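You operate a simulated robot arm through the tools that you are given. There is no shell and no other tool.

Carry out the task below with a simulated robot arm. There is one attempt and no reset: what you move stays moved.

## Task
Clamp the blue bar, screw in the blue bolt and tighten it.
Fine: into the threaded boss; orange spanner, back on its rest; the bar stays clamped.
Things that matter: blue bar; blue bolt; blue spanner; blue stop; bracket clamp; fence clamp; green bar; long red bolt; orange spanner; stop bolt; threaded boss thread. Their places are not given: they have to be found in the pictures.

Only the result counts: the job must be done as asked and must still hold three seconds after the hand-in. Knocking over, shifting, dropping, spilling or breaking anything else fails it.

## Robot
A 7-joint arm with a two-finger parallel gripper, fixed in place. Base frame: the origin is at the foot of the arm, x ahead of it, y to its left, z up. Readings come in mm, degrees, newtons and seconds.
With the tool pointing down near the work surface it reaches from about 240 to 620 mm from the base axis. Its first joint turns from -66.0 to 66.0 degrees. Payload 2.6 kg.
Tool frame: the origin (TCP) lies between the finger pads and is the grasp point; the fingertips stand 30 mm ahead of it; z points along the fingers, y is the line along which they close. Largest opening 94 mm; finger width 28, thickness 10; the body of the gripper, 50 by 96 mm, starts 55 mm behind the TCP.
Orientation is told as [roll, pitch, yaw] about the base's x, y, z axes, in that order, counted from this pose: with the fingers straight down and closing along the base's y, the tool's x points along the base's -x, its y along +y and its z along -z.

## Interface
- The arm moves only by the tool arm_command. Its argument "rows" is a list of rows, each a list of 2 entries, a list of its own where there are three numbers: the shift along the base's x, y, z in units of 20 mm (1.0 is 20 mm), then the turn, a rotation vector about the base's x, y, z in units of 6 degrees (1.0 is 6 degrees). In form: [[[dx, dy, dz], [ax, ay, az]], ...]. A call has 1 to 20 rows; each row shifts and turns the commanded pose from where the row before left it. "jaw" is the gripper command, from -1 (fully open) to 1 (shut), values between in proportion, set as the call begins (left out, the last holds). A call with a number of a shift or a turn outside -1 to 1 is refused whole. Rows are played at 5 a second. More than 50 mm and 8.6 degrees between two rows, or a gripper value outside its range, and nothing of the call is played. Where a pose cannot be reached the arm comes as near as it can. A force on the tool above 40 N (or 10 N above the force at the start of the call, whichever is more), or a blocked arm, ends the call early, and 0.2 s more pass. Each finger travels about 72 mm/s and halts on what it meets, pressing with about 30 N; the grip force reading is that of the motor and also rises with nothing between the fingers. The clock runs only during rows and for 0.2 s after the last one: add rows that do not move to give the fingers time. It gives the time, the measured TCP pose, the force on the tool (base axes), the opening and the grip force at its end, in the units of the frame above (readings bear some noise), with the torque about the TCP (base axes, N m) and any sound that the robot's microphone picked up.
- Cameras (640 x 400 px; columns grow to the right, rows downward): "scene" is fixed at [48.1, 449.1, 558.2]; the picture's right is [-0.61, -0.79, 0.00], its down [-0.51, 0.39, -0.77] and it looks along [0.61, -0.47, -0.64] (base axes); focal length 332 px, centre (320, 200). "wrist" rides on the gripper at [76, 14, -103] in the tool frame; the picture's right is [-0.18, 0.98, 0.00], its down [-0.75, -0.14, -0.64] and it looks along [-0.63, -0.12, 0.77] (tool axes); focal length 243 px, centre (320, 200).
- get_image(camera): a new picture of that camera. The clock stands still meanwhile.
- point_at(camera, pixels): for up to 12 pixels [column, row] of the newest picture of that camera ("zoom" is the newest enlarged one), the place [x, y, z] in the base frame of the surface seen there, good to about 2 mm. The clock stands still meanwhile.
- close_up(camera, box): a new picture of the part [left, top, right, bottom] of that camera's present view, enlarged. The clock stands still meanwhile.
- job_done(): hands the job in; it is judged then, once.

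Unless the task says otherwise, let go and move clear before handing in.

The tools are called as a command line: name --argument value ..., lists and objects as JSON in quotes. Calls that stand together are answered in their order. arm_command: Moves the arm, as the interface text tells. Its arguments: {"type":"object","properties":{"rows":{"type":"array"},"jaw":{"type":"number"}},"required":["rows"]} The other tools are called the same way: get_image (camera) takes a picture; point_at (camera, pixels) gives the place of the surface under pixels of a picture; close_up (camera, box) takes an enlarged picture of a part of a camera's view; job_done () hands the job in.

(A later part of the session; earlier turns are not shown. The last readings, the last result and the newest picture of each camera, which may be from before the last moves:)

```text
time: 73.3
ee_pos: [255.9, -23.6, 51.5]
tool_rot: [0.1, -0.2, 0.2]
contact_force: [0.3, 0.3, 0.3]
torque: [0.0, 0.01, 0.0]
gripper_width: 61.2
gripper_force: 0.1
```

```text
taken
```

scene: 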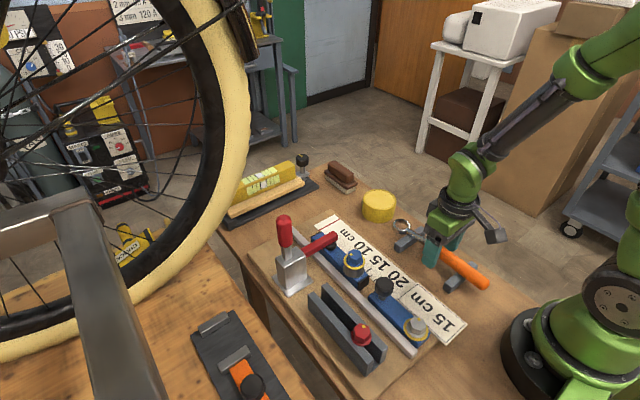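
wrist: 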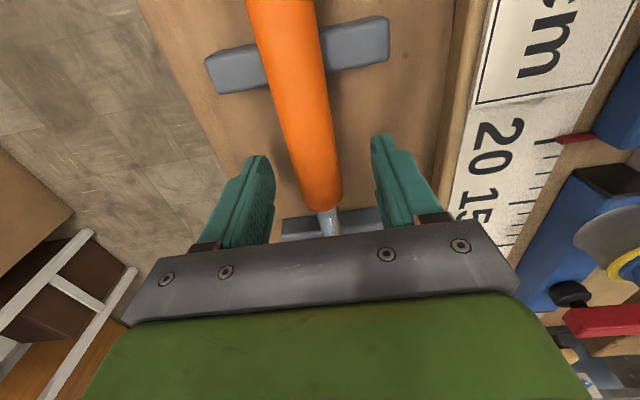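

The handle runs between the fingers near (318,160). I'll lower 14 mm and close.

arm_command --rows '[[[0, 0, -0.35], [0, 0, 0]], [[0, 0, -0.35], [0, 0, 0]], [[0, 0, 0], [0, 0, 0]]]'

arm_command --rows '[[[0, 0, 0], [0, 0, 0]], [[0, 0, 0], [0, 0, 0]], [[0, 0, 0], [0, 0, 0]], [[0, 0, 0], [0, 0, 0]]]' --jaw 1

get_image --camera "wrist"

```text
time: 74.2
ee_pos: [255.4, -23.5, 37.9]
tool_rot: [0.0, -0.2, 0.1]
contact_force: [-0.3, -0.7, 0.6]
torque: [0.03, 0.0, -0.03]
gripper_width: 61.1
gripper_force: 0.1
```

```text
time: 75.2
ee_pos: [254.6, -24.1, 38.6]
tool_rot: [0.1, -0.2, 0.1]
contact_force: [0.0, -0.6, 0.4]
torque: [0.0, -0.03, 0.02]
gripper_width: 29.2
gripper_force: 29.2
```

```text
taken
```

wrist: 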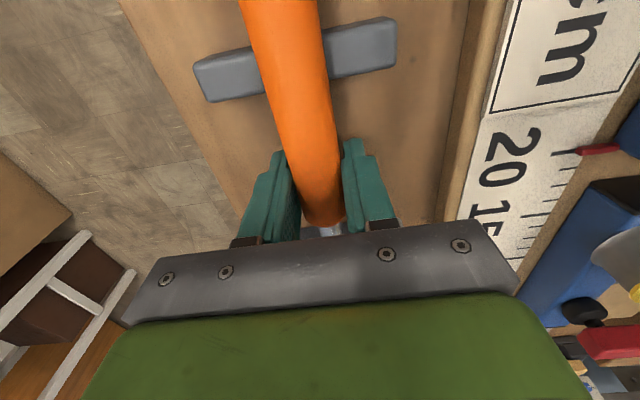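

The handle is gripped at 29 mm. I'll lift slowly and check that the spanner comes up level.

arm_command --rows '[[[0, 0, 0.5], [0, 0, 0]], [[0, 0, 1], [0, 0, 0]], [[0, 0, 1], [0, 0, 0]], [[0, 0, 0], [0, 0, 0]]]'

get_image --camera "scene"

get_image --camera "wrist"

```text
time: 76.2
ee_pos: [256.2, -23.9, 88.6]
tool_rot: [0.0, -0.2, 0.1]
contact_force: [0.4, -0.6, -2.0]
torque: [-0.03, -0.05, 0.02]
gripper_width: 29.1
gripper_force: 30.1
```

```text
taken
```

scene: 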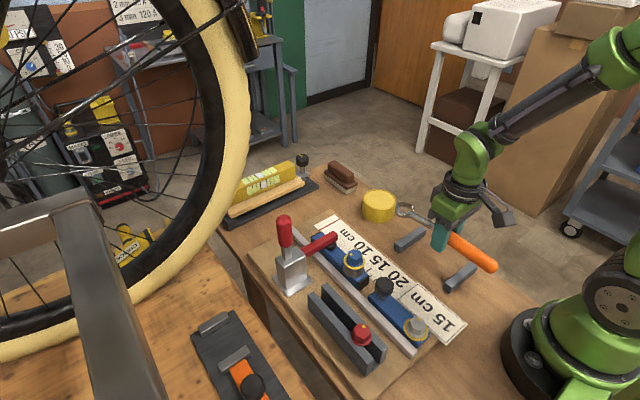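

```text
taken
```

wrist: 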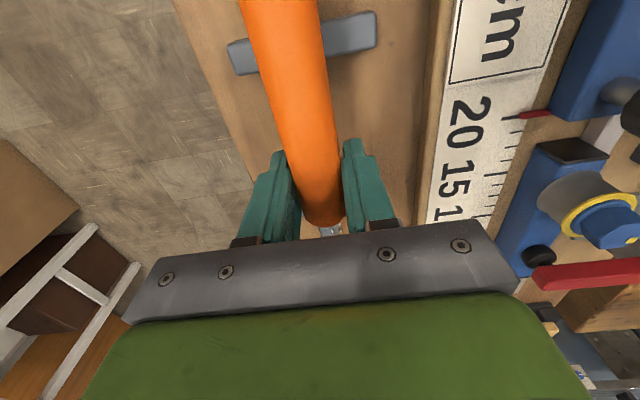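

The spanner came up with the gripper. I'll check its level and the ring position in an enlarged scene view.

close_up --camera "scene" --box '[384, 195, 448, 235]'

point_at --camera "zoom" --pixels '[[135, 160], [205, 85], [270, 190], [190, 225], [330, 210], [150, 110], [245, 110]]'

point_at --camera "scene" --pixels '[[460, 245], [475, 255], [490, 264]]'

```text
10.00 times, centred on (416, 215) of scene
```

zoom: 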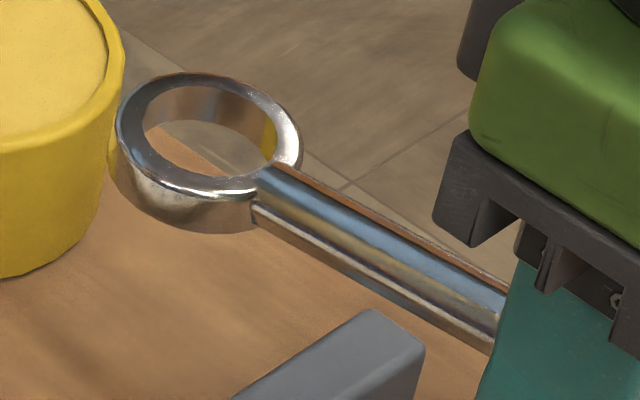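

```text
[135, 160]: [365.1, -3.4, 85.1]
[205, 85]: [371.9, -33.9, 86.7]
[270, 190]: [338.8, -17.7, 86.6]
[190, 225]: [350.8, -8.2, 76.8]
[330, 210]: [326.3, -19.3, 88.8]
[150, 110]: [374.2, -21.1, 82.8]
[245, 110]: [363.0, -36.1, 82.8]
```

```text
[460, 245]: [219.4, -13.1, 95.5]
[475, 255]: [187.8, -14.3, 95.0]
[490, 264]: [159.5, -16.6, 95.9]
```

The spanner is level (ring top z≈85 at TCP z=88.6). I'll raise it to clear the bolt, then swing it 125° so the ring comes over the bolt with the handle pointing towards -y.

arm_command --rows '[[[0, 0, 1], [0, 0, 0]], [[0, 0, 1], [0, 0, 0]], [[0, 0, 1], [0, 0, 0]], [[0.32, 0.2325, 0], [0, 0, 1]], [[0.32, 0.2325, 0], [0, 0, 1]], [[0.32, 0.2325, 0], [0, 0, 1]], [[0.32, 0.2325, 0], [0, 0, 1]], [[0.32, 0.2325, 0], [0, 0, 1]], [[0.32, 0.2325, 0], [0, 0, 1]], [[0.32, 0.2325, 0], [0, 0, 1]], [[0.32, 0.2325, 0], [0, 0, 1]], [[0.32, 0.2325, 0], [0, 0, 1]], [[0.32, 0.2325, 0], [0, 0, 1]]]'

get_image --camera "scene"

```text
time: 79.0
ee_pos: [320.6, 23.4, 147.7]
tool_rot: [0.1, -0.2, 60.2]
contact_force: [-0.4, 0.4, -2.6]
torque: [0.03, -0.04, 0.04]
gripper_width: 29.2
gripper_force: 29.7
```

```text
taken
```

scene: 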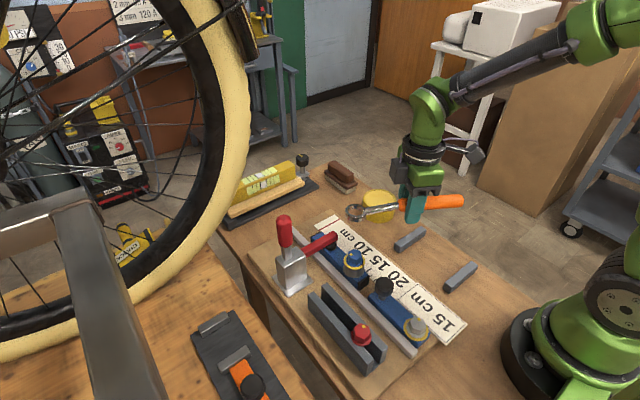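

The spanner is held level and half-way round. I'll complete the swing to put the ring above the bolt.

arm_command --rows '[[[0.288, 0.207, 0], [0, 0, 0.982]], [[0.288, 0.207, 0], [0, 0, 0.982]], [[0.288, 0.207, 0], [0, 0, 0.982]], [[0.288, 0.207, 0], [0, 0, 0.982]], [[0.288, 0.207, 0], [0, 0, 0.982]], [[0.288, 0.207, 0], [0, 0, 0.982]], [[0.288, 0.207, 0], [0, 0, 0.982]], [[0.288, 0.207, 0], [0, 0, 0.982]], [[0.288, 0.207, 0], [0, 0, 0.982]], [[0.288, 0.207, 0], [0, 0, 0.982]], [[0.288, 0.207, 0], [0, 0, 0.982]], [[0, 0, 0], [0, 0, 0]]]'

get_image --camera "scene"

close_up --camera "scene" --box '[314, 215, 394, 265]'

```text
time: 81.5
ee_pos: [384.2, 67.1, 147.9]
tool_rot: [0.1, -0.2, 125.0]
contact_force: [0.4, 0.3, -2.2]
torque: [0.04, 0.05, 0.01]
gripper_width: 29.4
gripper_force: 30.1
```

```text
taken
```

scene: 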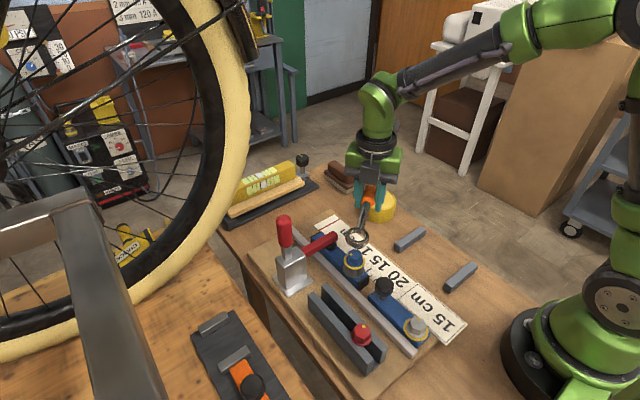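

```text
8.00 times, centred on (354, 240) of scene
```

zoom: 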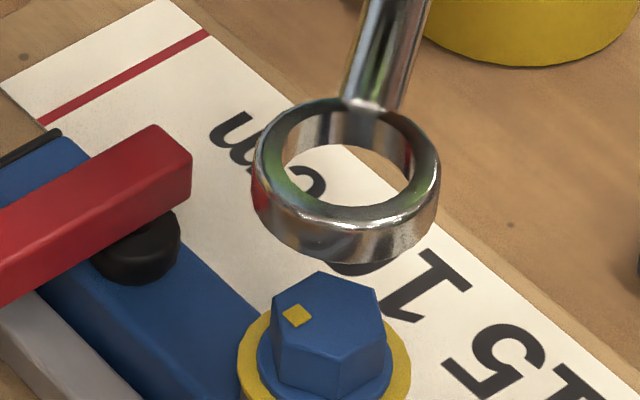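

The ring hangs over the bolt. I'll measure ring rim points and bolt head points in this view to get the remaining offset.

point_at --camera "zoom" --pixels '[[268, 165], [426, 170], [325, 108], [345, 218], [290, 130], [405, 205], [285, 200], [405, 125], [330, 325], [320, 275], [380, 330], [275, 335]]'

close_up --camera "scene" --box '[322, 220, 386, 260]'

```text
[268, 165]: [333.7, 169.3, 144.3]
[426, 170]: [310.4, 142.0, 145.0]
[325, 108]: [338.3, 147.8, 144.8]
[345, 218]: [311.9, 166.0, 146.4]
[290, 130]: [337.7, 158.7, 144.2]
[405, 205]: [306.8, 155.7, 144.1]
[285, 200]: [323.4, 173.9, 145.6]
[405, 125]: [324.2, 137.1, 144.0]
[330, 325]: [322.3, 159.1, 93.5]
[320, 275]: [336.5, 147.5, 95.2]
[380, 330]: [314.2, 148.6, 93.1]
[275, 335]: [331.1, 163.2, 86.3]
```

```text
10.00 times, centred on (354, 240) of scene
```

zoom: 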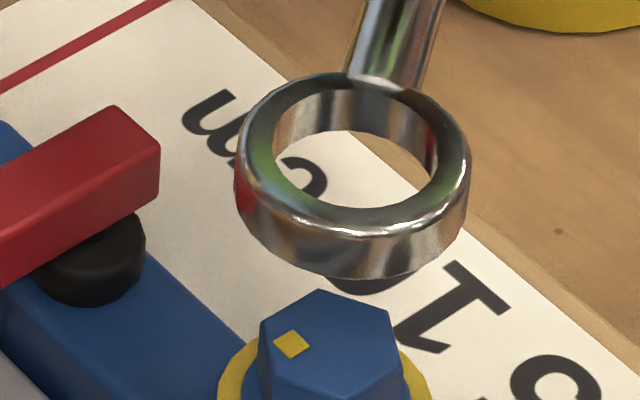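

Comparing both measurements, the ring needs to shift by roughly (+2.6,-2.4) mm. I'll apply most of that and lower to just above the head for a direct comparison.

arm_command --rows '[[[0.1, -0.1, -0.5], [0, 0, 0]], [[0, 0, -0.6], [0, 0, 0]], [[0, 0, -0.6], [0, 0, 0]], [[0, 0, 0], [0, 0, 0]]]'

close_up --camera "scene" --box '[330, 237, 378, 267]'

```text
time: 82.5
ee_pos: [385.5, 66.7, 113.9]
tool_rot: [0.2, -0.3, 125.1]
contact_force: [-0.1, -0.2, -2.5]
torque: [0.05, 0.01, 0.0]
gripper_width: 29.1
gripper_force: 29.9
```

```text
13.33 times, centred on (354, 252) of scene
```

zoom: 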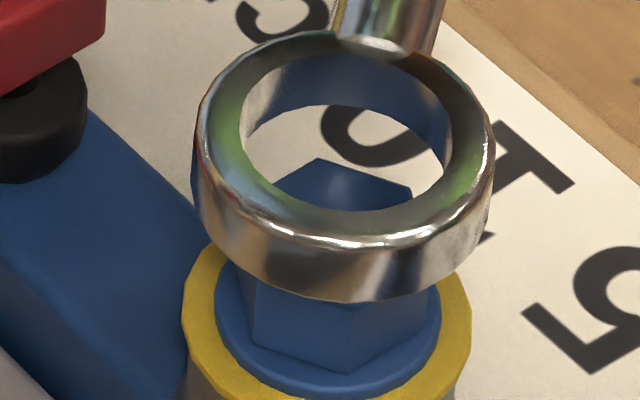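

Horizontally the ring and head agree in the picture (ring centre col 345, expected 345). I'll sample the ring rim evenly to check the depth direction.

point_at --camera "zoom" --pixels '[[214, 140], [476, 150], [300, 42], [370, 238], [235, 80], [465, 195], [425, 65], [255, 210], [205, 165], [488, 165], [318, 40], [340, 240]]'

point_at --camera "zoom" --pixels '[[196, 280], [460, 290], [230, 330], [430, 345], [320, 385], [340, 390], [318, 168], [405, 190], [300, 200], [350, 190], [225, 300], [435, 310]]'

```text
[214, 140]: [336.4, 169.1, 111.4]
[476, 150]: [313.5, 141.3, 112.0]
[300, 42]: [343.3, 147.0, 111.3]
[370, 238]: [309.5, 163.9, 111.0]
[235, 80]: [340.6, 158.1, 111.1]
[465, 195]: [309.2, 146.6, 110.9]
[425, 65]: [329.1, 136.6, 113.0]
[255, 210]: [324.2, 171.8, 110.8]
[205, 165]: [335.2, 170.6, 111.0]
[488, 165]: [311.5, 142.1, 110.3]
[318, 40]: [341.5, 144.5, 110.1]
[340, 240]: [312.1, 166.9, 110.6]
```

```text
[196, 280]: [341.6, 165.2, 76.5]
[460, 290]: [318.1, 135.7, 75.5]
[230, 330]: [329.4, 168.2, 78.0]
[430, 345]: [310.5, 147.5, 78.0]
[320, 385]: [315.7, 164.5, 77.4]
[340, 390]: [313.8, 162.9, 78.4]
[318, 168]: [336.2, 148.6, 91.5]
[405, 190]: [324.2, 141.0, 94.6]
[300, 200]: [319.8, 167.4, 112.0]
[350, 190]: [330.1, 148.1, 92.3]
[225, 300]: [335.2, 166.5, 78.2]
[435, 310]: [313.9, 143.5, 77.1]
```

The ring centre (325.7,154.4) and head centre (325.9,153.9) now agree within noise. I'll lower in small steps, watching for contact on the head.

arm_command --rows '[[[0, -0.01, -0.15], [0, 0, 0]], [[0, 0, -0.1], [0, 0, 0]], [[0, 0, -0.05], [0, 0, 0]], [[0, 0, -0.05], [0, 0, 0]], [[0, 0, 0], [0, 0, 0]]]'

close_up --camera "scene" --box '[330, 242, 378, 272]'

```text
time: 83.8
ee_pos: [385.2, 66.1, 106.3]
tool_rot: [0.1, -0.2, 125.0]
contact_force: [-0.1, -0.3, -1.7]
torque: [0.06, 0.04, 0.01]
gripper_width: 29.2
gripper_force: 29.6
```

```text
13.33 times, centred on (354, 257) of scene
```

zoom: 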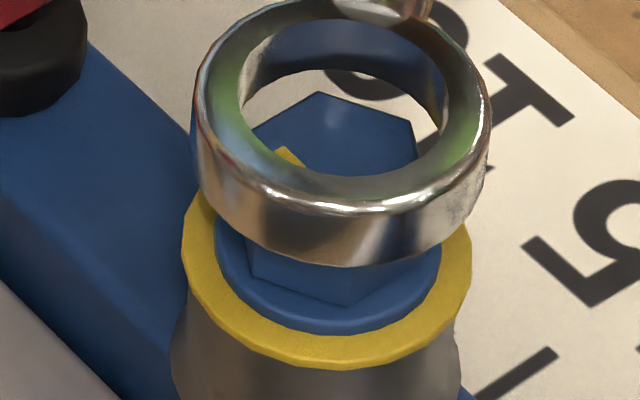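

Still no contact, with the ring's lower edge about level with the head top. I'll continue in 1 mm steps.

arm_command --rows '[[[0, 0, -0.05], [0, 0, 0]], [[0, 0, -0.05], [0, 0, 0]], [[0, 0, 0], [0, 0, 0]]]'

arm_command --rows '[[[0, 0, -0.05], [0, 0, 0]], [[0, 0, -0.05], [0, 0, 0]], [[0, 0, 0], [0, 0, 0]]]'

close_up --camera "scene" --box '[330, 242, 378, 272]'

```text
time: 84.5
ee_pos: [385.8, 66.7, 105.1]
tool_rot: [0.0, -0.3, 124.9]
contact_force: [-1.5, 2.8, 3.3]
torque: [0.54, 0.42, -0.06]
gripper_width: 28.8
gripper_force: 29.7
```

```text
time: 85.3
ee_pos: [386.6, 67.0, 103.4]
tool_rot: [0.1, -0.3, 124.9]
contact_force: [-2.2, 3.6, 3.5]
torque: [0.72, 0.52, -0.07]
gripper_width: 29.2
gripper_force: 29.9
```

```text
13.33 times, centred on (354, 257) of scene
```

zoom: 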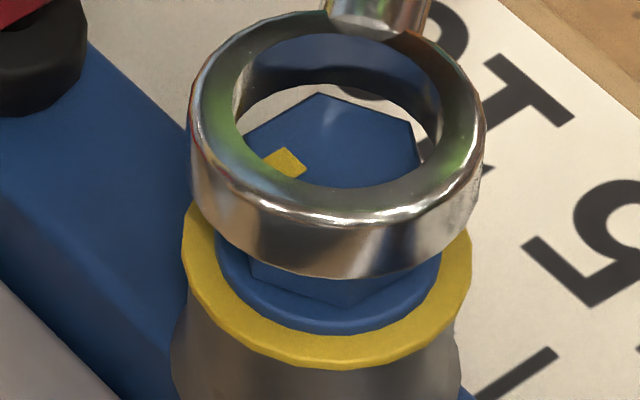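

A contact of about 5–8 N shows the ring touching the head. I'll enlarge to see which side catches.

close_up --camera "scene" --box '[342, 242, 366, 257]'

close_up --camera "scene" --box '[340, 252, 372, 272]'

get_image --camera "wrist"

```text
16.00 times, centred on (354, 250) of scene
```

zoom: 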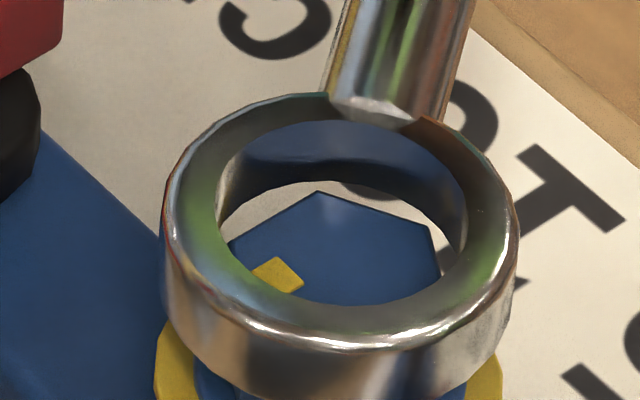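

```text
16.00 times, centred on (356, 262) of scene
```

zoom: 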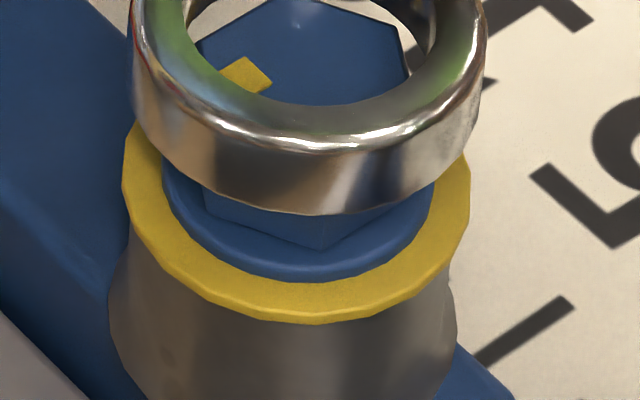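

```text
taken
```

wrist: 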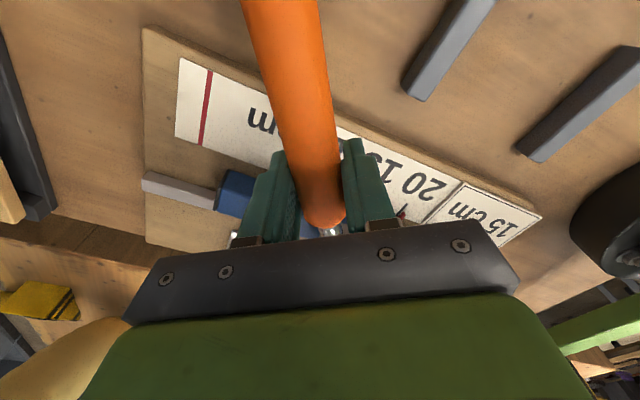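

The white crescent on the far side shows the ring is about 1 mm too far from the camera, and the contact force also pushes the ring outward along (-0.5,+0.8). I'll lift 2 mm, shift (-0.7,+0.7) mm, and lower again.

arm_command --rows '[[[0, 0, 0.1], [0, 0, 0]], [[-0.035, 0.035, 0], [0, 0, 0]], [[0, 0, -0.05], [0, 0, 0]], [[0, 0, -0.05], [0, 0, 0]], [[0, 0, -0.05], [0, 0, 0]], [[0, 0, 0], [0, 0, 0]]]'

close_up --camera "scene" --box '[334, 237, 374, 262]'

```text
time: 86.8
ee_pos: [385.0, 67.8, 102.3]
tool_rot: [0.1, -0.3, 124.8]
contact_force: [-0.4, 1.3, -1.1]
torque: [0.1, 0.02, -0.01]
gripper_width: 29.1
gripper_force: 29.4
```

```text
16.00 times, centred on (354, 250) of scene
```

zoom: 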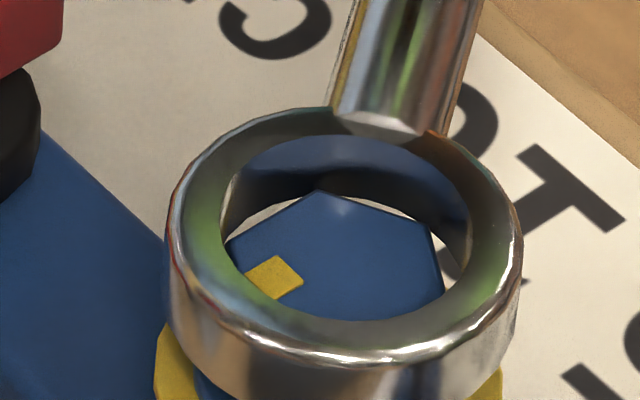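

The force is gone and the ring has started to pass over the head. I'll keep lowering in 1 mm steps.

arm_command --rows '[[[0, 0, -0.05], [0, 0, 0]], [[0, 0, -0.05], [0, 0, 0]], [[0, 0, 0], [0, 0, 0]]]'

close_up --camera "scene" --box '[334, 237, 374, 262]'

```text
time: 87.5
ee_pos: [384.8, 66.1, 99.6]
tool_rot: [0.2, -0.1, 124.9]
contact_force: [-0.6, -0.1, -2.3]
torque: [0.06, 0.04, -0.02]
gripper_width: 29.0
gripper_force: 30.4
```

```text
16.00 times, centred on (354, 250) of scene
```

zoom: 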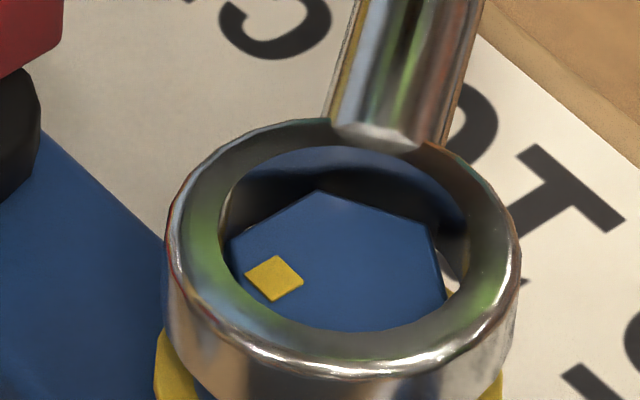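

The ring is sliding down around the hexagon without force. I'll continue until it rests on the flange.

arm_command --rows '[[[0, 0, -0.05], [0, 0, 0]], [[0, 0, -0.05], [0, 0, 0]], [[0, 0, -0.05], [0, 0, 0]], [[0, 0, 0], [0, 0, 0]]]'

arm_command --rows '[[[0, 0, -0.05], [0, 0, 0]], [[0, 0, -0.05], [0, 0, 0]], [[0, 0, 0], [0, 0, 0]]]'

close_up --camera "scene" --box '[334, 240, 374, 265]'

```text
time: 88.5
ee_pos: [386.3, 68.3, 96.5]
tool_rot: [0.1, -0.2, 124.9]
contact_force: [-0.3, 0.3, -2.3]
torque: [0.09, 0.05, 0.0]
gripper_width: 29.3
gripper_force: 30.1
```

```text
time: 89.3
ee_pos: [384.1, 67.0, 94.2]
tool_rot: [0.2, -0.4, 124.9]
contact_force: [-1.1, 1.1, -0.9]
torque: [0.12, 0.08, -0.02]
gripper_width: 29.1
gripper_force: 30.2
```

```text
16.00 times, centred on (354, 252) of scene
```

zoom: 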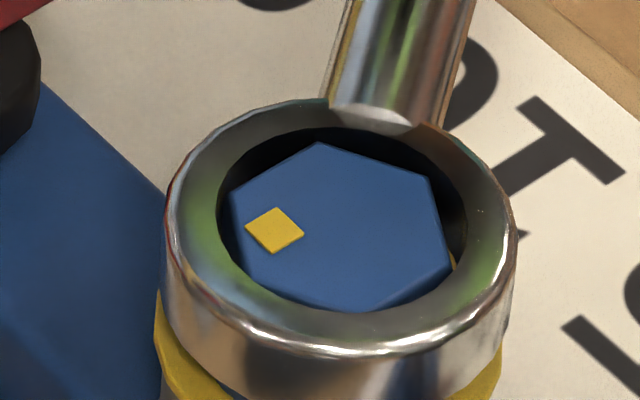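

The ring now encircles the head, its top flush with the head's. I'll start pulling clockwise along the arc of radius 104.6 mm, 9° first, watching the force and the bolt's mark at zoom (275,230).

arm_command --rows '[[[-0.2285, -0.15, 0], [0, 0, -0.5]], [[-0.236, -0.139, 0], [0, 0, -0.5]], [[-0.2425, -0.1265, 0], [0, 0, -0.5]], [[0, 0, 0], [0, 0, 0]]]'

close_up --camera "scene" --box '[334, 240, 374, 265]'

```text
time: 90.3
ee_pos: [371.7, 57.8, 95.0]
tool_rot: [0.1, -0.2, 115.7]
contact_force: [-0.4, -0.1, -2.7]
torque: [0.02, 0.02, 0.0]
gripper_width: 29.0
gripper_force: 30.1
```

```text
16.00 times, centred on (354, 252) of scene
```

zoom: 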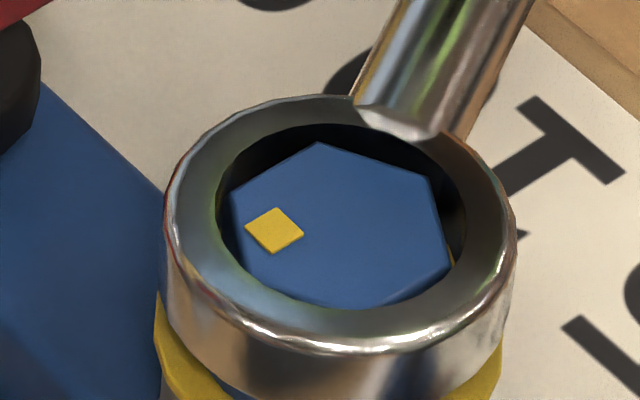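

There's no load and the mark hasn't moved, so it is still free play. I'll continue the arc.

arm_command --rows '[[[-0.2495, -0.1135, 0], [0, 0, -0.5]], [[-0.255, -0.1005, 0], [0, 0, -0.5]], [[-0.259, -0.087, 0], [0, 0, -0.5]], [[-0.2645, -0.073, 0], [0, 0, -0.5]], [[0, 0, 0], [0, 0, 0]]]'

close_up --camera "scene" --box '[334, 240, 374, 265]'

```text
time: 91.5
ee_pos: [350.9, 50.6, 95.2]
tool_rot: [0.1, -0.3, 103.7]
contact_force: [3.4, 4.4, -4.5]
torque: [-0.37, -0.16, -0.01]
gripper_width: 29.1
gripper_force: 29.6
```

```text
16.00 times, centred on (354, 252) of scene
```

zoom: 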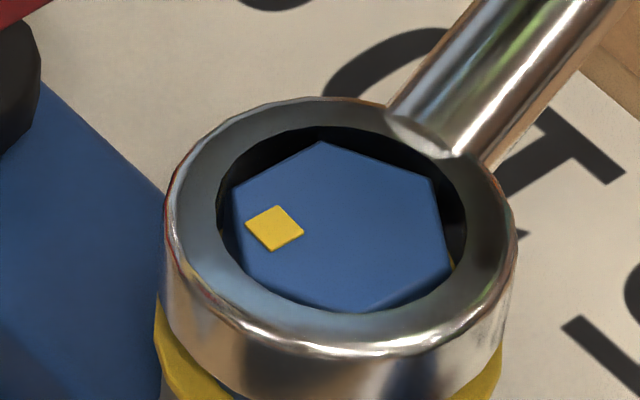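

A slight resistance (+3.4 N in x) has appeared and the head's far vertex moved from (318,143) to (322,142). I'll go on with the arc.

arm_command --rows '[[[-0.267, -0.0595, 0], [0, 0, -0.5]], [[-0.27, -0.0455, 0], [0, 0, -0.5]], [[-0.272, -0.0305, 0], [0, 0, -0.5]], [[0, 0, 0], [0, 0, 0]]]'

close_up --camera "scene" --box '[334, 240, 374, 265]'

```text
time: 92.5
ee_pos: [334.5, 48.2, 93.5]
tool_rot: [0.0, -0.3, 94.8]
contact_force: [6.1, 9.3, -5.9]
torque: [-0.52, -0.14, -0.02]
gripper_width: 29.4
gripper_force: 29.8
```

```text
16.00 times, centred on (354, 252) of scene
```

zoom: 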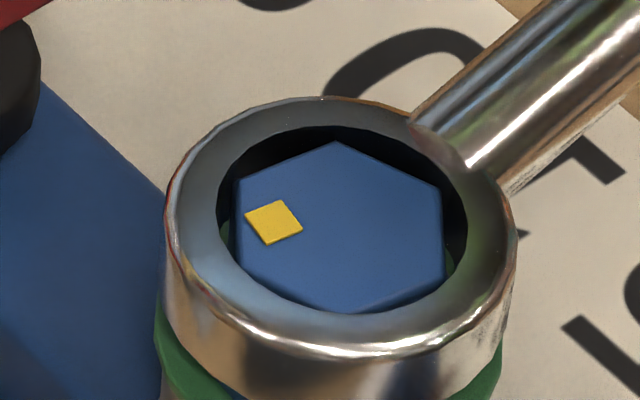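

The ring under the flange has turned from yellow to green (zoom (180,350)), so the bolt has reached tightness. I'll back off 3° within the free play and check.

arm_command --rows '[[[0.2, 0.023, 0], [0, 0, 0.37]], [[0.07, 0.008, 0], [0, 0, 0.13]], [[0, 0, 0], [0, 0, 0]]]'

close_up --camera "scene" --box '[330, 245, 378, 275]'

```text
time: 93.3
ee_pos: [338.7, 49.5, 94.7]
tool_rot: [0.0, -0.3, 98.0]
contact_force: [0.3, 7.1, -1.1]
torque: [0.13, 0.0, 0.23]
gripper_width: 29.1
gripper_force: 30.1
```

```text
13.33 times, centred on (354, 260) of scene
```

zoom: 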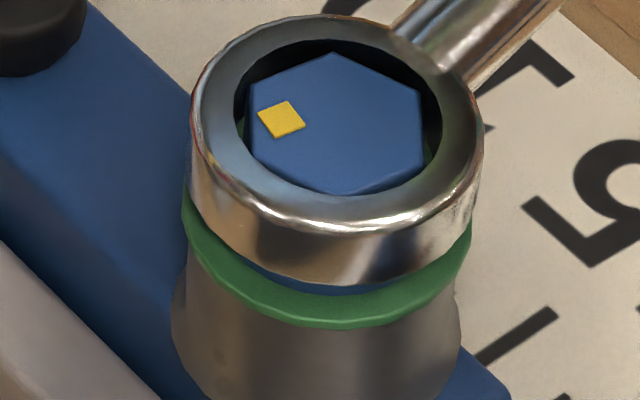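

The green ring persists. I'll ease +0.4 mm in y to unload and lift the spanner straight off the head.

arm_command --rows '[[[0, 0.02, 0], [0, 0, 0]], [[0, 0, 0.2], [0, 0, 0]], [[0, 0, 0.3], [0, 0, 0]], [[0, 0, 0.5], [0, 0, 0]], [[0, 0, 1], [0, 0, 0]], [[0, 0, 0.7], [0, 0, 0]]]'

get_image --camera "scene"

close_up --camera "scene" --box '[274, 200, 402, 280]'

```text
time: 94.8
ee_pos: [338.8, 50.7, 148.6]
tool_rot: [0.2, -0.2, 98.0]
contact_force: [5.5, 14.6, -17.9]
torque: [-0.16, -0.38, 0.26]
gripper_width: 24.9
gripper_force: 29.4
```

```text
taken
```

scene: 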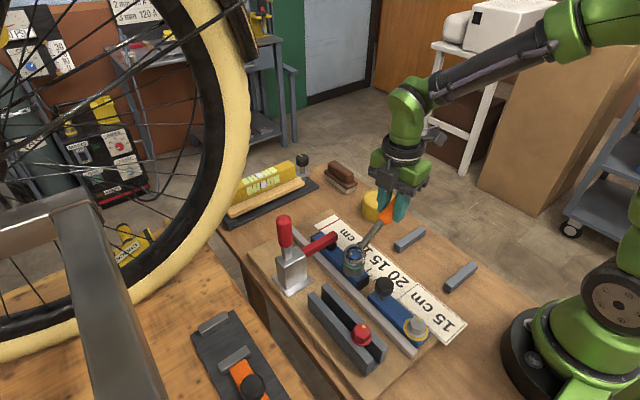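

```text
5.00 times, centred on (338, 240) of scene
```

zoom: 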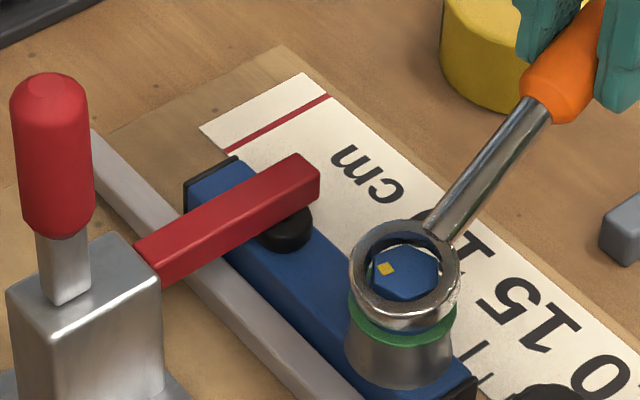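

The ring has jammed on the head: the handle tilted up while the gripper slid along it (force -18 N in z). I'll reverse the lift gently to bring the spanner level again.

arm_command --rows '[[[0, 0, -0.25], [0, 0, 0]], [[0, 0, -0.25], [0, 0, 0]], [[0, 0, -0.25], [0, 0, 0]], [[0, 0, 0], [0, 0, 0]]]'

close_up --camera "scene" --box '[314, 190, 442, 270]'

```text
time: 95.8
ee_pos: [340.6, 45.8, 133.5]
tool_rot: [0.1, -0.1, 97.7]
contact_force: [0.7, -19.0, 6.8]
torque: [0.2, 0.16, 0.63]
gripper_width: 24.8
gripper_force: 30.0
```

```text
5.00 times, centred on (378, 230) of scene
```

zoom: 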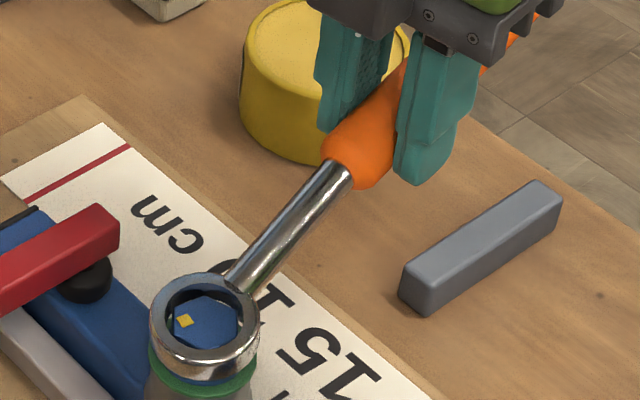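

The lateral force is now -19 N in y, so sliding back is resisted by friction. I'll measure the handle's actual tilt and where the fingers hold it.

point_at --camera "zoom" --pixels '[[245, 280], [290, 225], [330, 180], [350, 150], [385, 110], [395, 80], [510, 45], [485, 65], [180, 300], [245, 320], [205, 350], [430, 150]]'

get_image --camera "wrist"

close_up --camera "scene" --box '[364, 180, 428, 220]'

```text
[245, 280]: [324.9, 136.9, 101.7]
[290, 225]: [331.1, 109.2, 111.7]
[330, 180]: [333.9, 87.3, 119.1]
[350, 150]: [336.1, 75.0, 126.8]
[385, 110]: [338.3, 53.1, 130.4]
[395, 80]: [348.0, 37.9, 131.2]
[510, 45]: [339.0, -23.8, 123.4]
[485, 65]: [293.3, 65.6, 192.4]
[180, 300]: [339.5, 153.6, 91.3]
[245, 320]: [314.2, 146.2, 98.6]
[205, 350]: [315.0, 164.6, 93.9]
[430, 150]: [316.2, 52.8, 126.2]
```

```text
taken
```

wrist: 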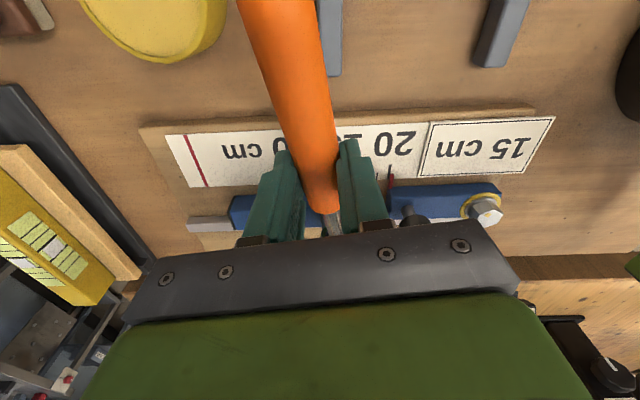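

```text
10.00 times, centred on (396, 200) of scene
```

zoom: 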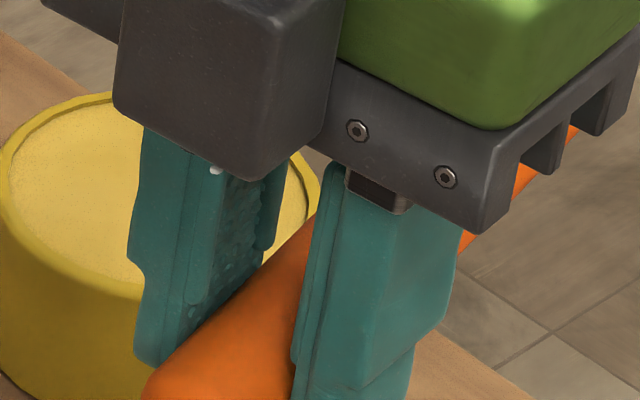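

The handle is tilted about 19° and the grip slid out roughly 13 mm. Pushing down again presses the bolt towards the fence, which is safe, so I'll continue lowering in small steps and let the grip slide back.

arm_command --rows '[[[0, 0, -0.25], [0, 0, 0]], [[0, 0, -0.25], [0, 0, 0]], [[0, 0, -0.25], [0, 0, 0]], [[0, 0, 0], [0, 0, 0]]]'

close_up --camera "scene" --box '[314, 190, 442, 270]'

```text
time: 96.8
ee_pos: [339.0, 49.4, 119.8]
tool_rot: [0.2, -0.3, 97.9]
contact_force: [4.8, -13.1, 5.5]
torque: [0.49, -0.02, -0.03]
gripper_width: 24.5
gripper_force: 29.8
```

```text
5.00 times, centred on (378, 230) of scene
```

zoom: 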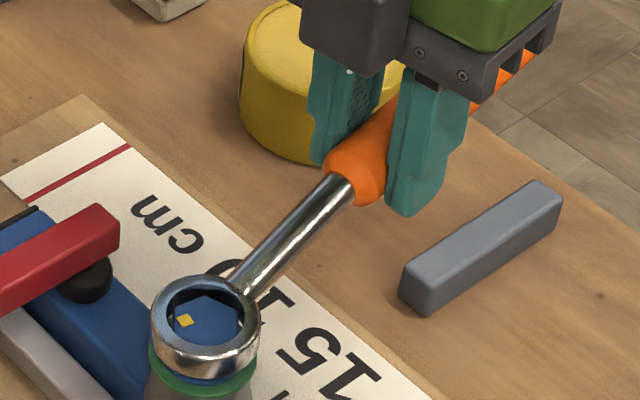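

The grip is sliding back (y 49.4, force -13 N). I'll keep lowering.

arm_command --rows '[[[0, 0, -0.25], [0, 0, 0]], [[0, 0, -0.25], [0, 0, 0]], [[0, 0, -0.25], [0, 0, 0]], [[0, 0, 0], [0, 0, 0]]]'

close_up --camera "scene" --box '[314, 190, 442, 270]'

```text
time: 97.8
ee_pos: [340.5, 51.2, 104.4]
tool_rot: [0.0, -0.2, 98.0]
contact_force: [4.6, -1.7, 5.8]
torque: [0.75, 0.01, -0.13]
gripper_width: 24.3
gripper_force: 29.9
```

```text
5.00 times, centred on (378, 230) of scene
```

zoom: 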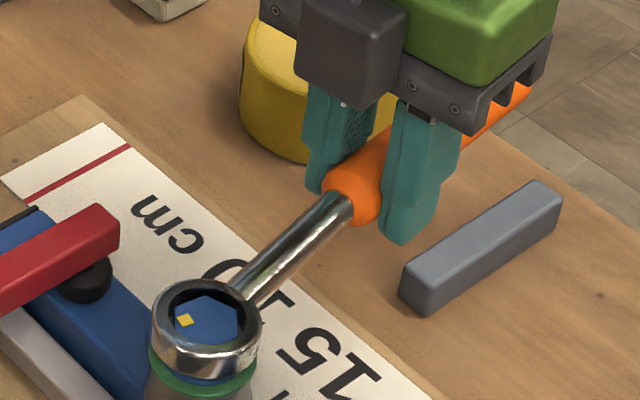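

Nearly level now with little lateral force. I'll lower the last 9 mm and then measure again.

arm_command --rows '[[[0, 0, -0.2], [0, 0, 0]], [[0, 0, -0.2], [0, 0, 0]], [[0, 0, 0], [0, 0, 0]]]'

close_up --camera "scene" --box '[314, 190, 442, 270]'

get_image --camera "wrist"

```text
time: 98.5
ee_pos: [340.0, 49.6, 96.3]
tool_rot: [0.0, -0.2, 98.0]
contact_force: [5.6, 3.9, 8.5]
torque: [0.88, -0.07, 0.13]
gripper_width: 24.7
gripper_force: 29.8
```

```text
5.00 times, centred on (378, 230) of scene
```

zoom: 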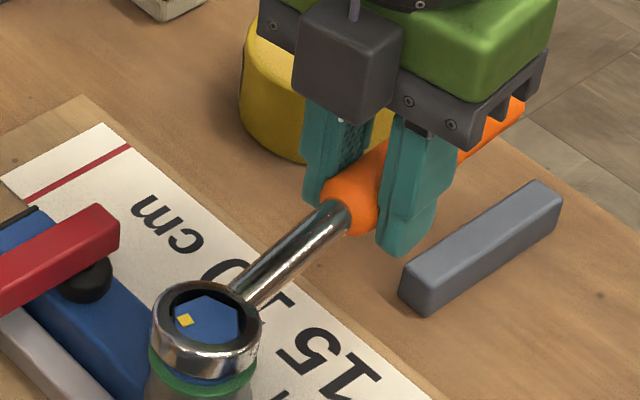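

```text
taken
```

wrist: 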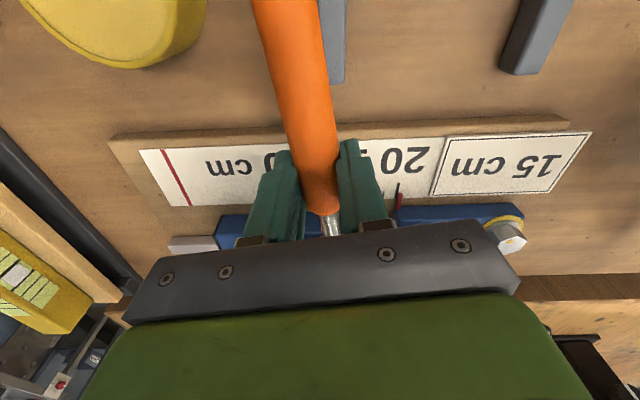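

The spanner is near level with +8.5 N on the tool. I'll measure the shaft's and handle's heights to judge the remaining tilt.

point_at --camera "zoom" --pixels '[[240, 290], [265, 262], [290, 240], [315, 217], [335, 185], [350, 170], [370, 155], [480, 135], [500, 115], [515, 105], [165, 315], [250, 325]]'

close_up --camera "scene" --box '[334, 240, 374, 265]'

```text
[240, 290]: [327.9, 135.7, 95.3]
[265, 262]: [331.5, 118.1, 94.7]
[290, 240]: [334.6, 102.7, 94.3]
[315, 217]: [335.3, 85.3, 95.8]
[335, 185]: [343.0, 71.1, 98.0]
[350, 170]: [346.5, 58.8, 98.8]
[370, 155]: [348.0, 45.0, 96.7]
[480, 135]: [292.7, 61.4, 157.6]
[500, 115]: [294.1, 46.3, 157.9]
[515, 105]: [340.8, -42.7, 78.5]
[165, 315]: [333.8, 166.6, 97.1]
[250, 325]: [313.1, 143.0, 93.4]
```

```text
16.00 times, centred on (354, 252) of scene
```

zoom: 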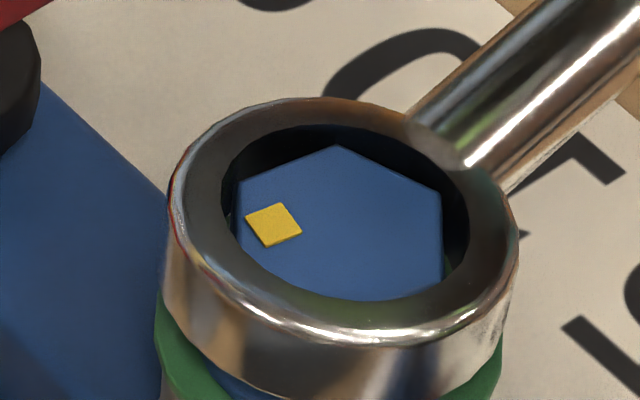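

The shaft is level (z≈95 along its length) and the ring sits square around the head. I'll raise 2 mm to unload, then rotate counter-clockwise 9° into the free play.

arm_command --rows '[[[0, 0, 0.1], [0, 0, 0]], [[0, 0, 0], [0, 0, 0]], [[0.27, 0.0455, 0], [0, 0, 0.5]], [[0.267, 0.0595, 0], [0, 0, 0.5]], [[0.2645, 0.073, 0], [0, 0, 0.5]], [[0, 0, 0], [0, 0, 0]]]'

close_up --camera "scene" --box '[334, 240, 374, 265]'

close_up --camera "scene" --box '[314, 190, 442, 270]'

```text
time: 100.0
ee_pos: [354.3, 53.2, 97.8]
tool_rot: [0.2, 0.0, 107.0]
contact_force: [-2.0, 4.7, -2.0]
torque: [0.09, 0.04, 0.05]
gripper_width: 24.5
gripper_force: 30.1
```

```text
16.00 times, centred on (354, 252) of scene
```

zoom: 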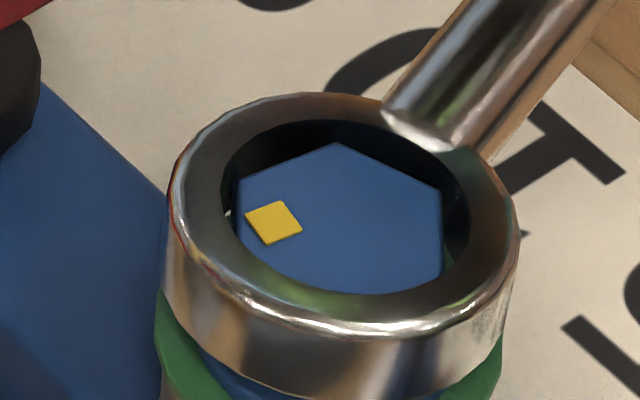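

```text
5.00 times, centred on (378, 230) of scene
```

zoom: 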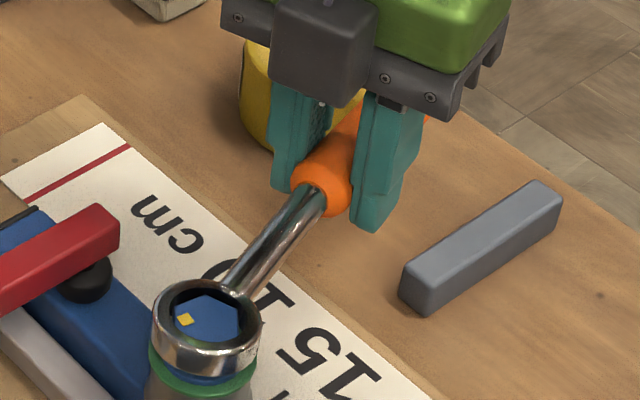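

The bolt's mark stays put, the ring is free in rotation, and only +4.7 N pulls along the handle. I'll shift 1 mm towards the bolt to zero that.

arm_command --rows '[[[-0.015, 0.045, 0], [0, 0, 0]], [[0, 0, 0], [0, 0, 0]], [[0, 0, 0], [0, 0, 0]]]'

```text
time: 100.8
ee_pos: [355.3, 53.6, 97.3]
tool_rot: [0.1, -0.1, 106.9]
contact_force: [0.4, -0.6, -2.7]
torque: [0.03, 0.0, 0.06]
gripper_width: 24.3
gripper_force: 30.4
```

The lateral force is now zero. I'll lift 2 mm and check for jamming.

arm_command --rows '[[[0, 0, 0.05], [0, 0, 0]], [[0, 0, 0.05], [0, 0, 0]], [[0, 0, 0], [0, 0, 0]]]'

close_up --camera "scene" --box '[334, 240, 374, 265]'

```text
time: 101.5
ee_pos: [355.1, 54.4, 100.7]
tool_rot: [0.2, -0.2, 106.9]
contact_force: [-0.6, -0.5, -2.4]
torque: [0.02, 0.01, 0.06]
gripper_width: 24.4
gripper_force: 30.0
```

```text
16.00 times, centred on (354, 252) of scene
```

zoom: 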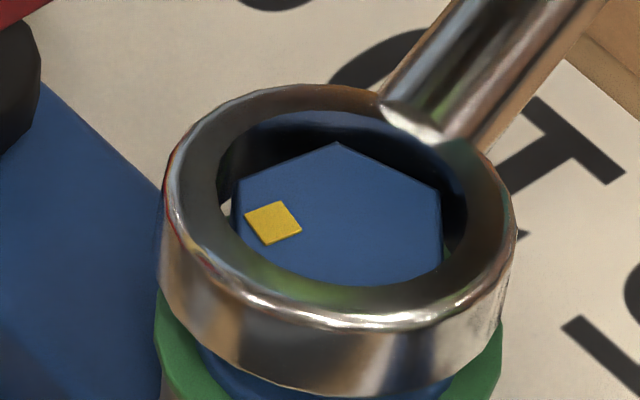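

It lifts freely. I'll continue upwards with force checks.

arm_command --rows '[[[0, 0, 0.1], [0, 0, 0]], [[0, 0, 0.1], [0, 0, 0]], [[0, 0, 0], [0, 0, 0]]]'

arm_command --rows '[[[0, 0, 0.1], [0, 0, 0]], [[0, 0, 0.1], [0, 0, 0]], [[0, 0, 0], [0, 0, 0]]]'

close_up --camera "scene" --box '[330, 237, 378, 267]'

```text
time: 102.3
ee_pos: [355.0, 54.9, 104.5]
tool_rot: [0.1, -0.2, 107.0]
contact_force: [-1.4, -0.7, -2.2]
torque: [0.02, 0.03, 0.08]
gripper_width: 24.4
gripper_force: 30.0
```

```text
time: 103.2
ee_pos: [355.1, 53.0, 106.6]
tool_rot: [0.0, -0.3, 106.8]
contact_force: [0.1, 0.3, -2.3]
torque: [0.08, 0.02, -0.01]
gripper_width: 24.8
gripper_force: 29.9
```

```text
13.33 times, centred on (354, 252) of scene
```

zoom: 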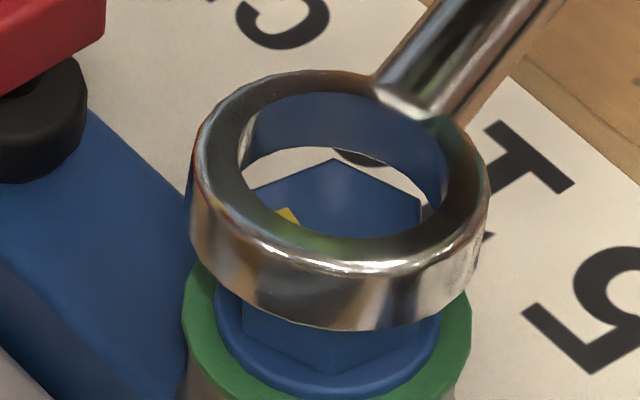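

The ring is clear of the head with only the spanner's weight on the tool. I'll raise well clear and view everything.

arm_command --rows '[[[0, 0, 0.3], [0, 0, 0]], [[0, 0, 0.5], [0, 0, 0]], [[0, 0, 1], [0, 0, 0]], [[0, 0, 0.5], [0, 0, 0]], [[0, 0, 0], [0, 0, 0]]]'

get_image --camera "scene"

close_up --camera "scene" --box '[314, 180, 442, 260]'

get_image --camera "wrist"

```text
time: 104.3
ee_pos: [355.3, 53.1, 153.8]
tool_rot: [0.1, -0.2, 106.9]
contact_force: [0.7, -0.2, -2.1]
torque: [0.02, 0.0, 0.01]
gripper_width: 24.6
gripper_force: 30.4
```

```text
taken
```

scene: 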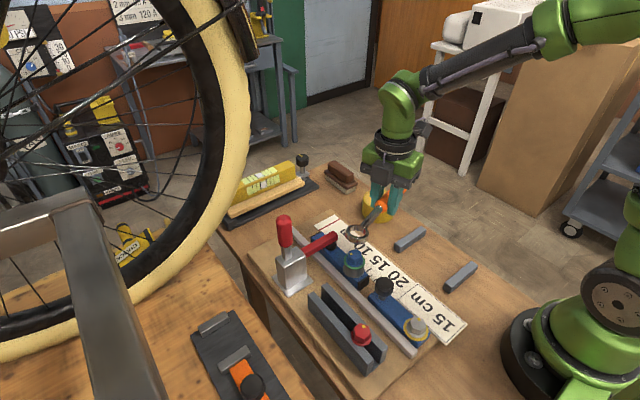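

```text
5.00 times, centred on (378, 220) of scene
```

zoom: 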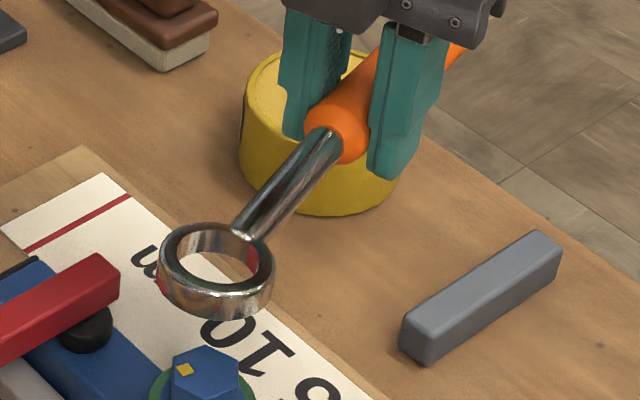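

```text
taken
```

wrist: 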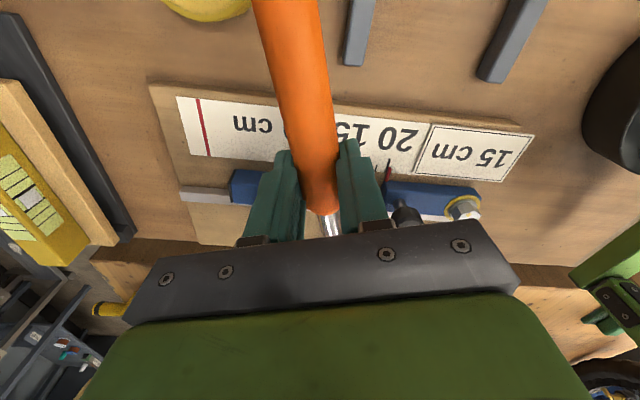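

The bolt shows a green ring and the spanner is free. I'll measure how the spanner now sits in the grip (tilt, ring position).

point_at --camera "zoom" --pixels '[[167, 265], [265, 265], [205, 228], [215, 290], [245, 232], [270, 200], [300, 165], [325, 140], [335, 105], [360, 70], [385, 45], [455, 55]]'

close_up --camera "scene" --box '[364, 170, 444, 220]'

point_at --camera "wrist" --pixels '[[288, 20], [295, 60], [303, 100], [312, 140], [318, 170], [322, 200], [272, 60], [322, 60]]'

```text
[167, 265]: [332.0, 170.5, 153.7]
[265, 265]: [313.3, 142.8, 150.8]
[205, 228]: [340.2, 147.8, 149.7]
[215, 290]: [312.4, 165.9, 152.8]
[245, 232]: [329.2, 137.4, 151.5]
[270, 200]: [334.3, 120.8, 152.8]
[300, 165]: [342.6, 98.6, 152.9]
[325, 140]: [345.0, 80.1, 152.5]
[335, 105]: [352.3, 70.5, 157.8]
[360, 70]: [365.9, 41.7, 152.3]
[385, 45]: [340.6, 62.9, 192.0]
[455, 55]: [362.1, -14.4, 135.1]
```

```text
8.00 times, centred on (404, 195) of scene
```

zoom: 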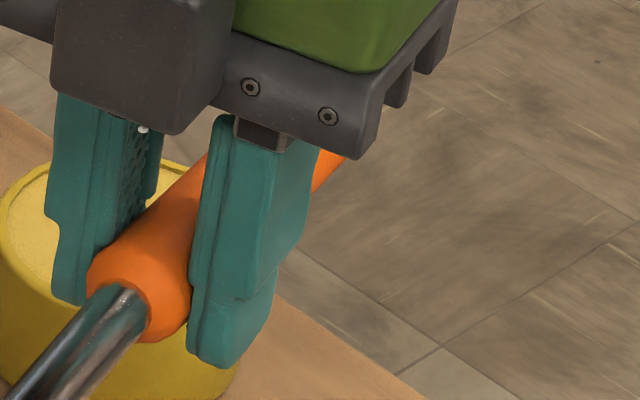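

```text
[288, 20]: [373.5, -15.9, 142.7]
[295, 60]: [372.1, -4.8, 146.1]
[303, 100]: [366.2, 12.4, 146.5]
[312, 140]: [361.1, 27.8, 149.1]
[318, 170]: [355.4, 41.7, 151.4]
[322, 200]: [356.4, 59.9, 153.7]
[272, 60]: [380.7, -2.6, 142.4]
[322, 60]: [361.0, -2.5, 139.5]
```

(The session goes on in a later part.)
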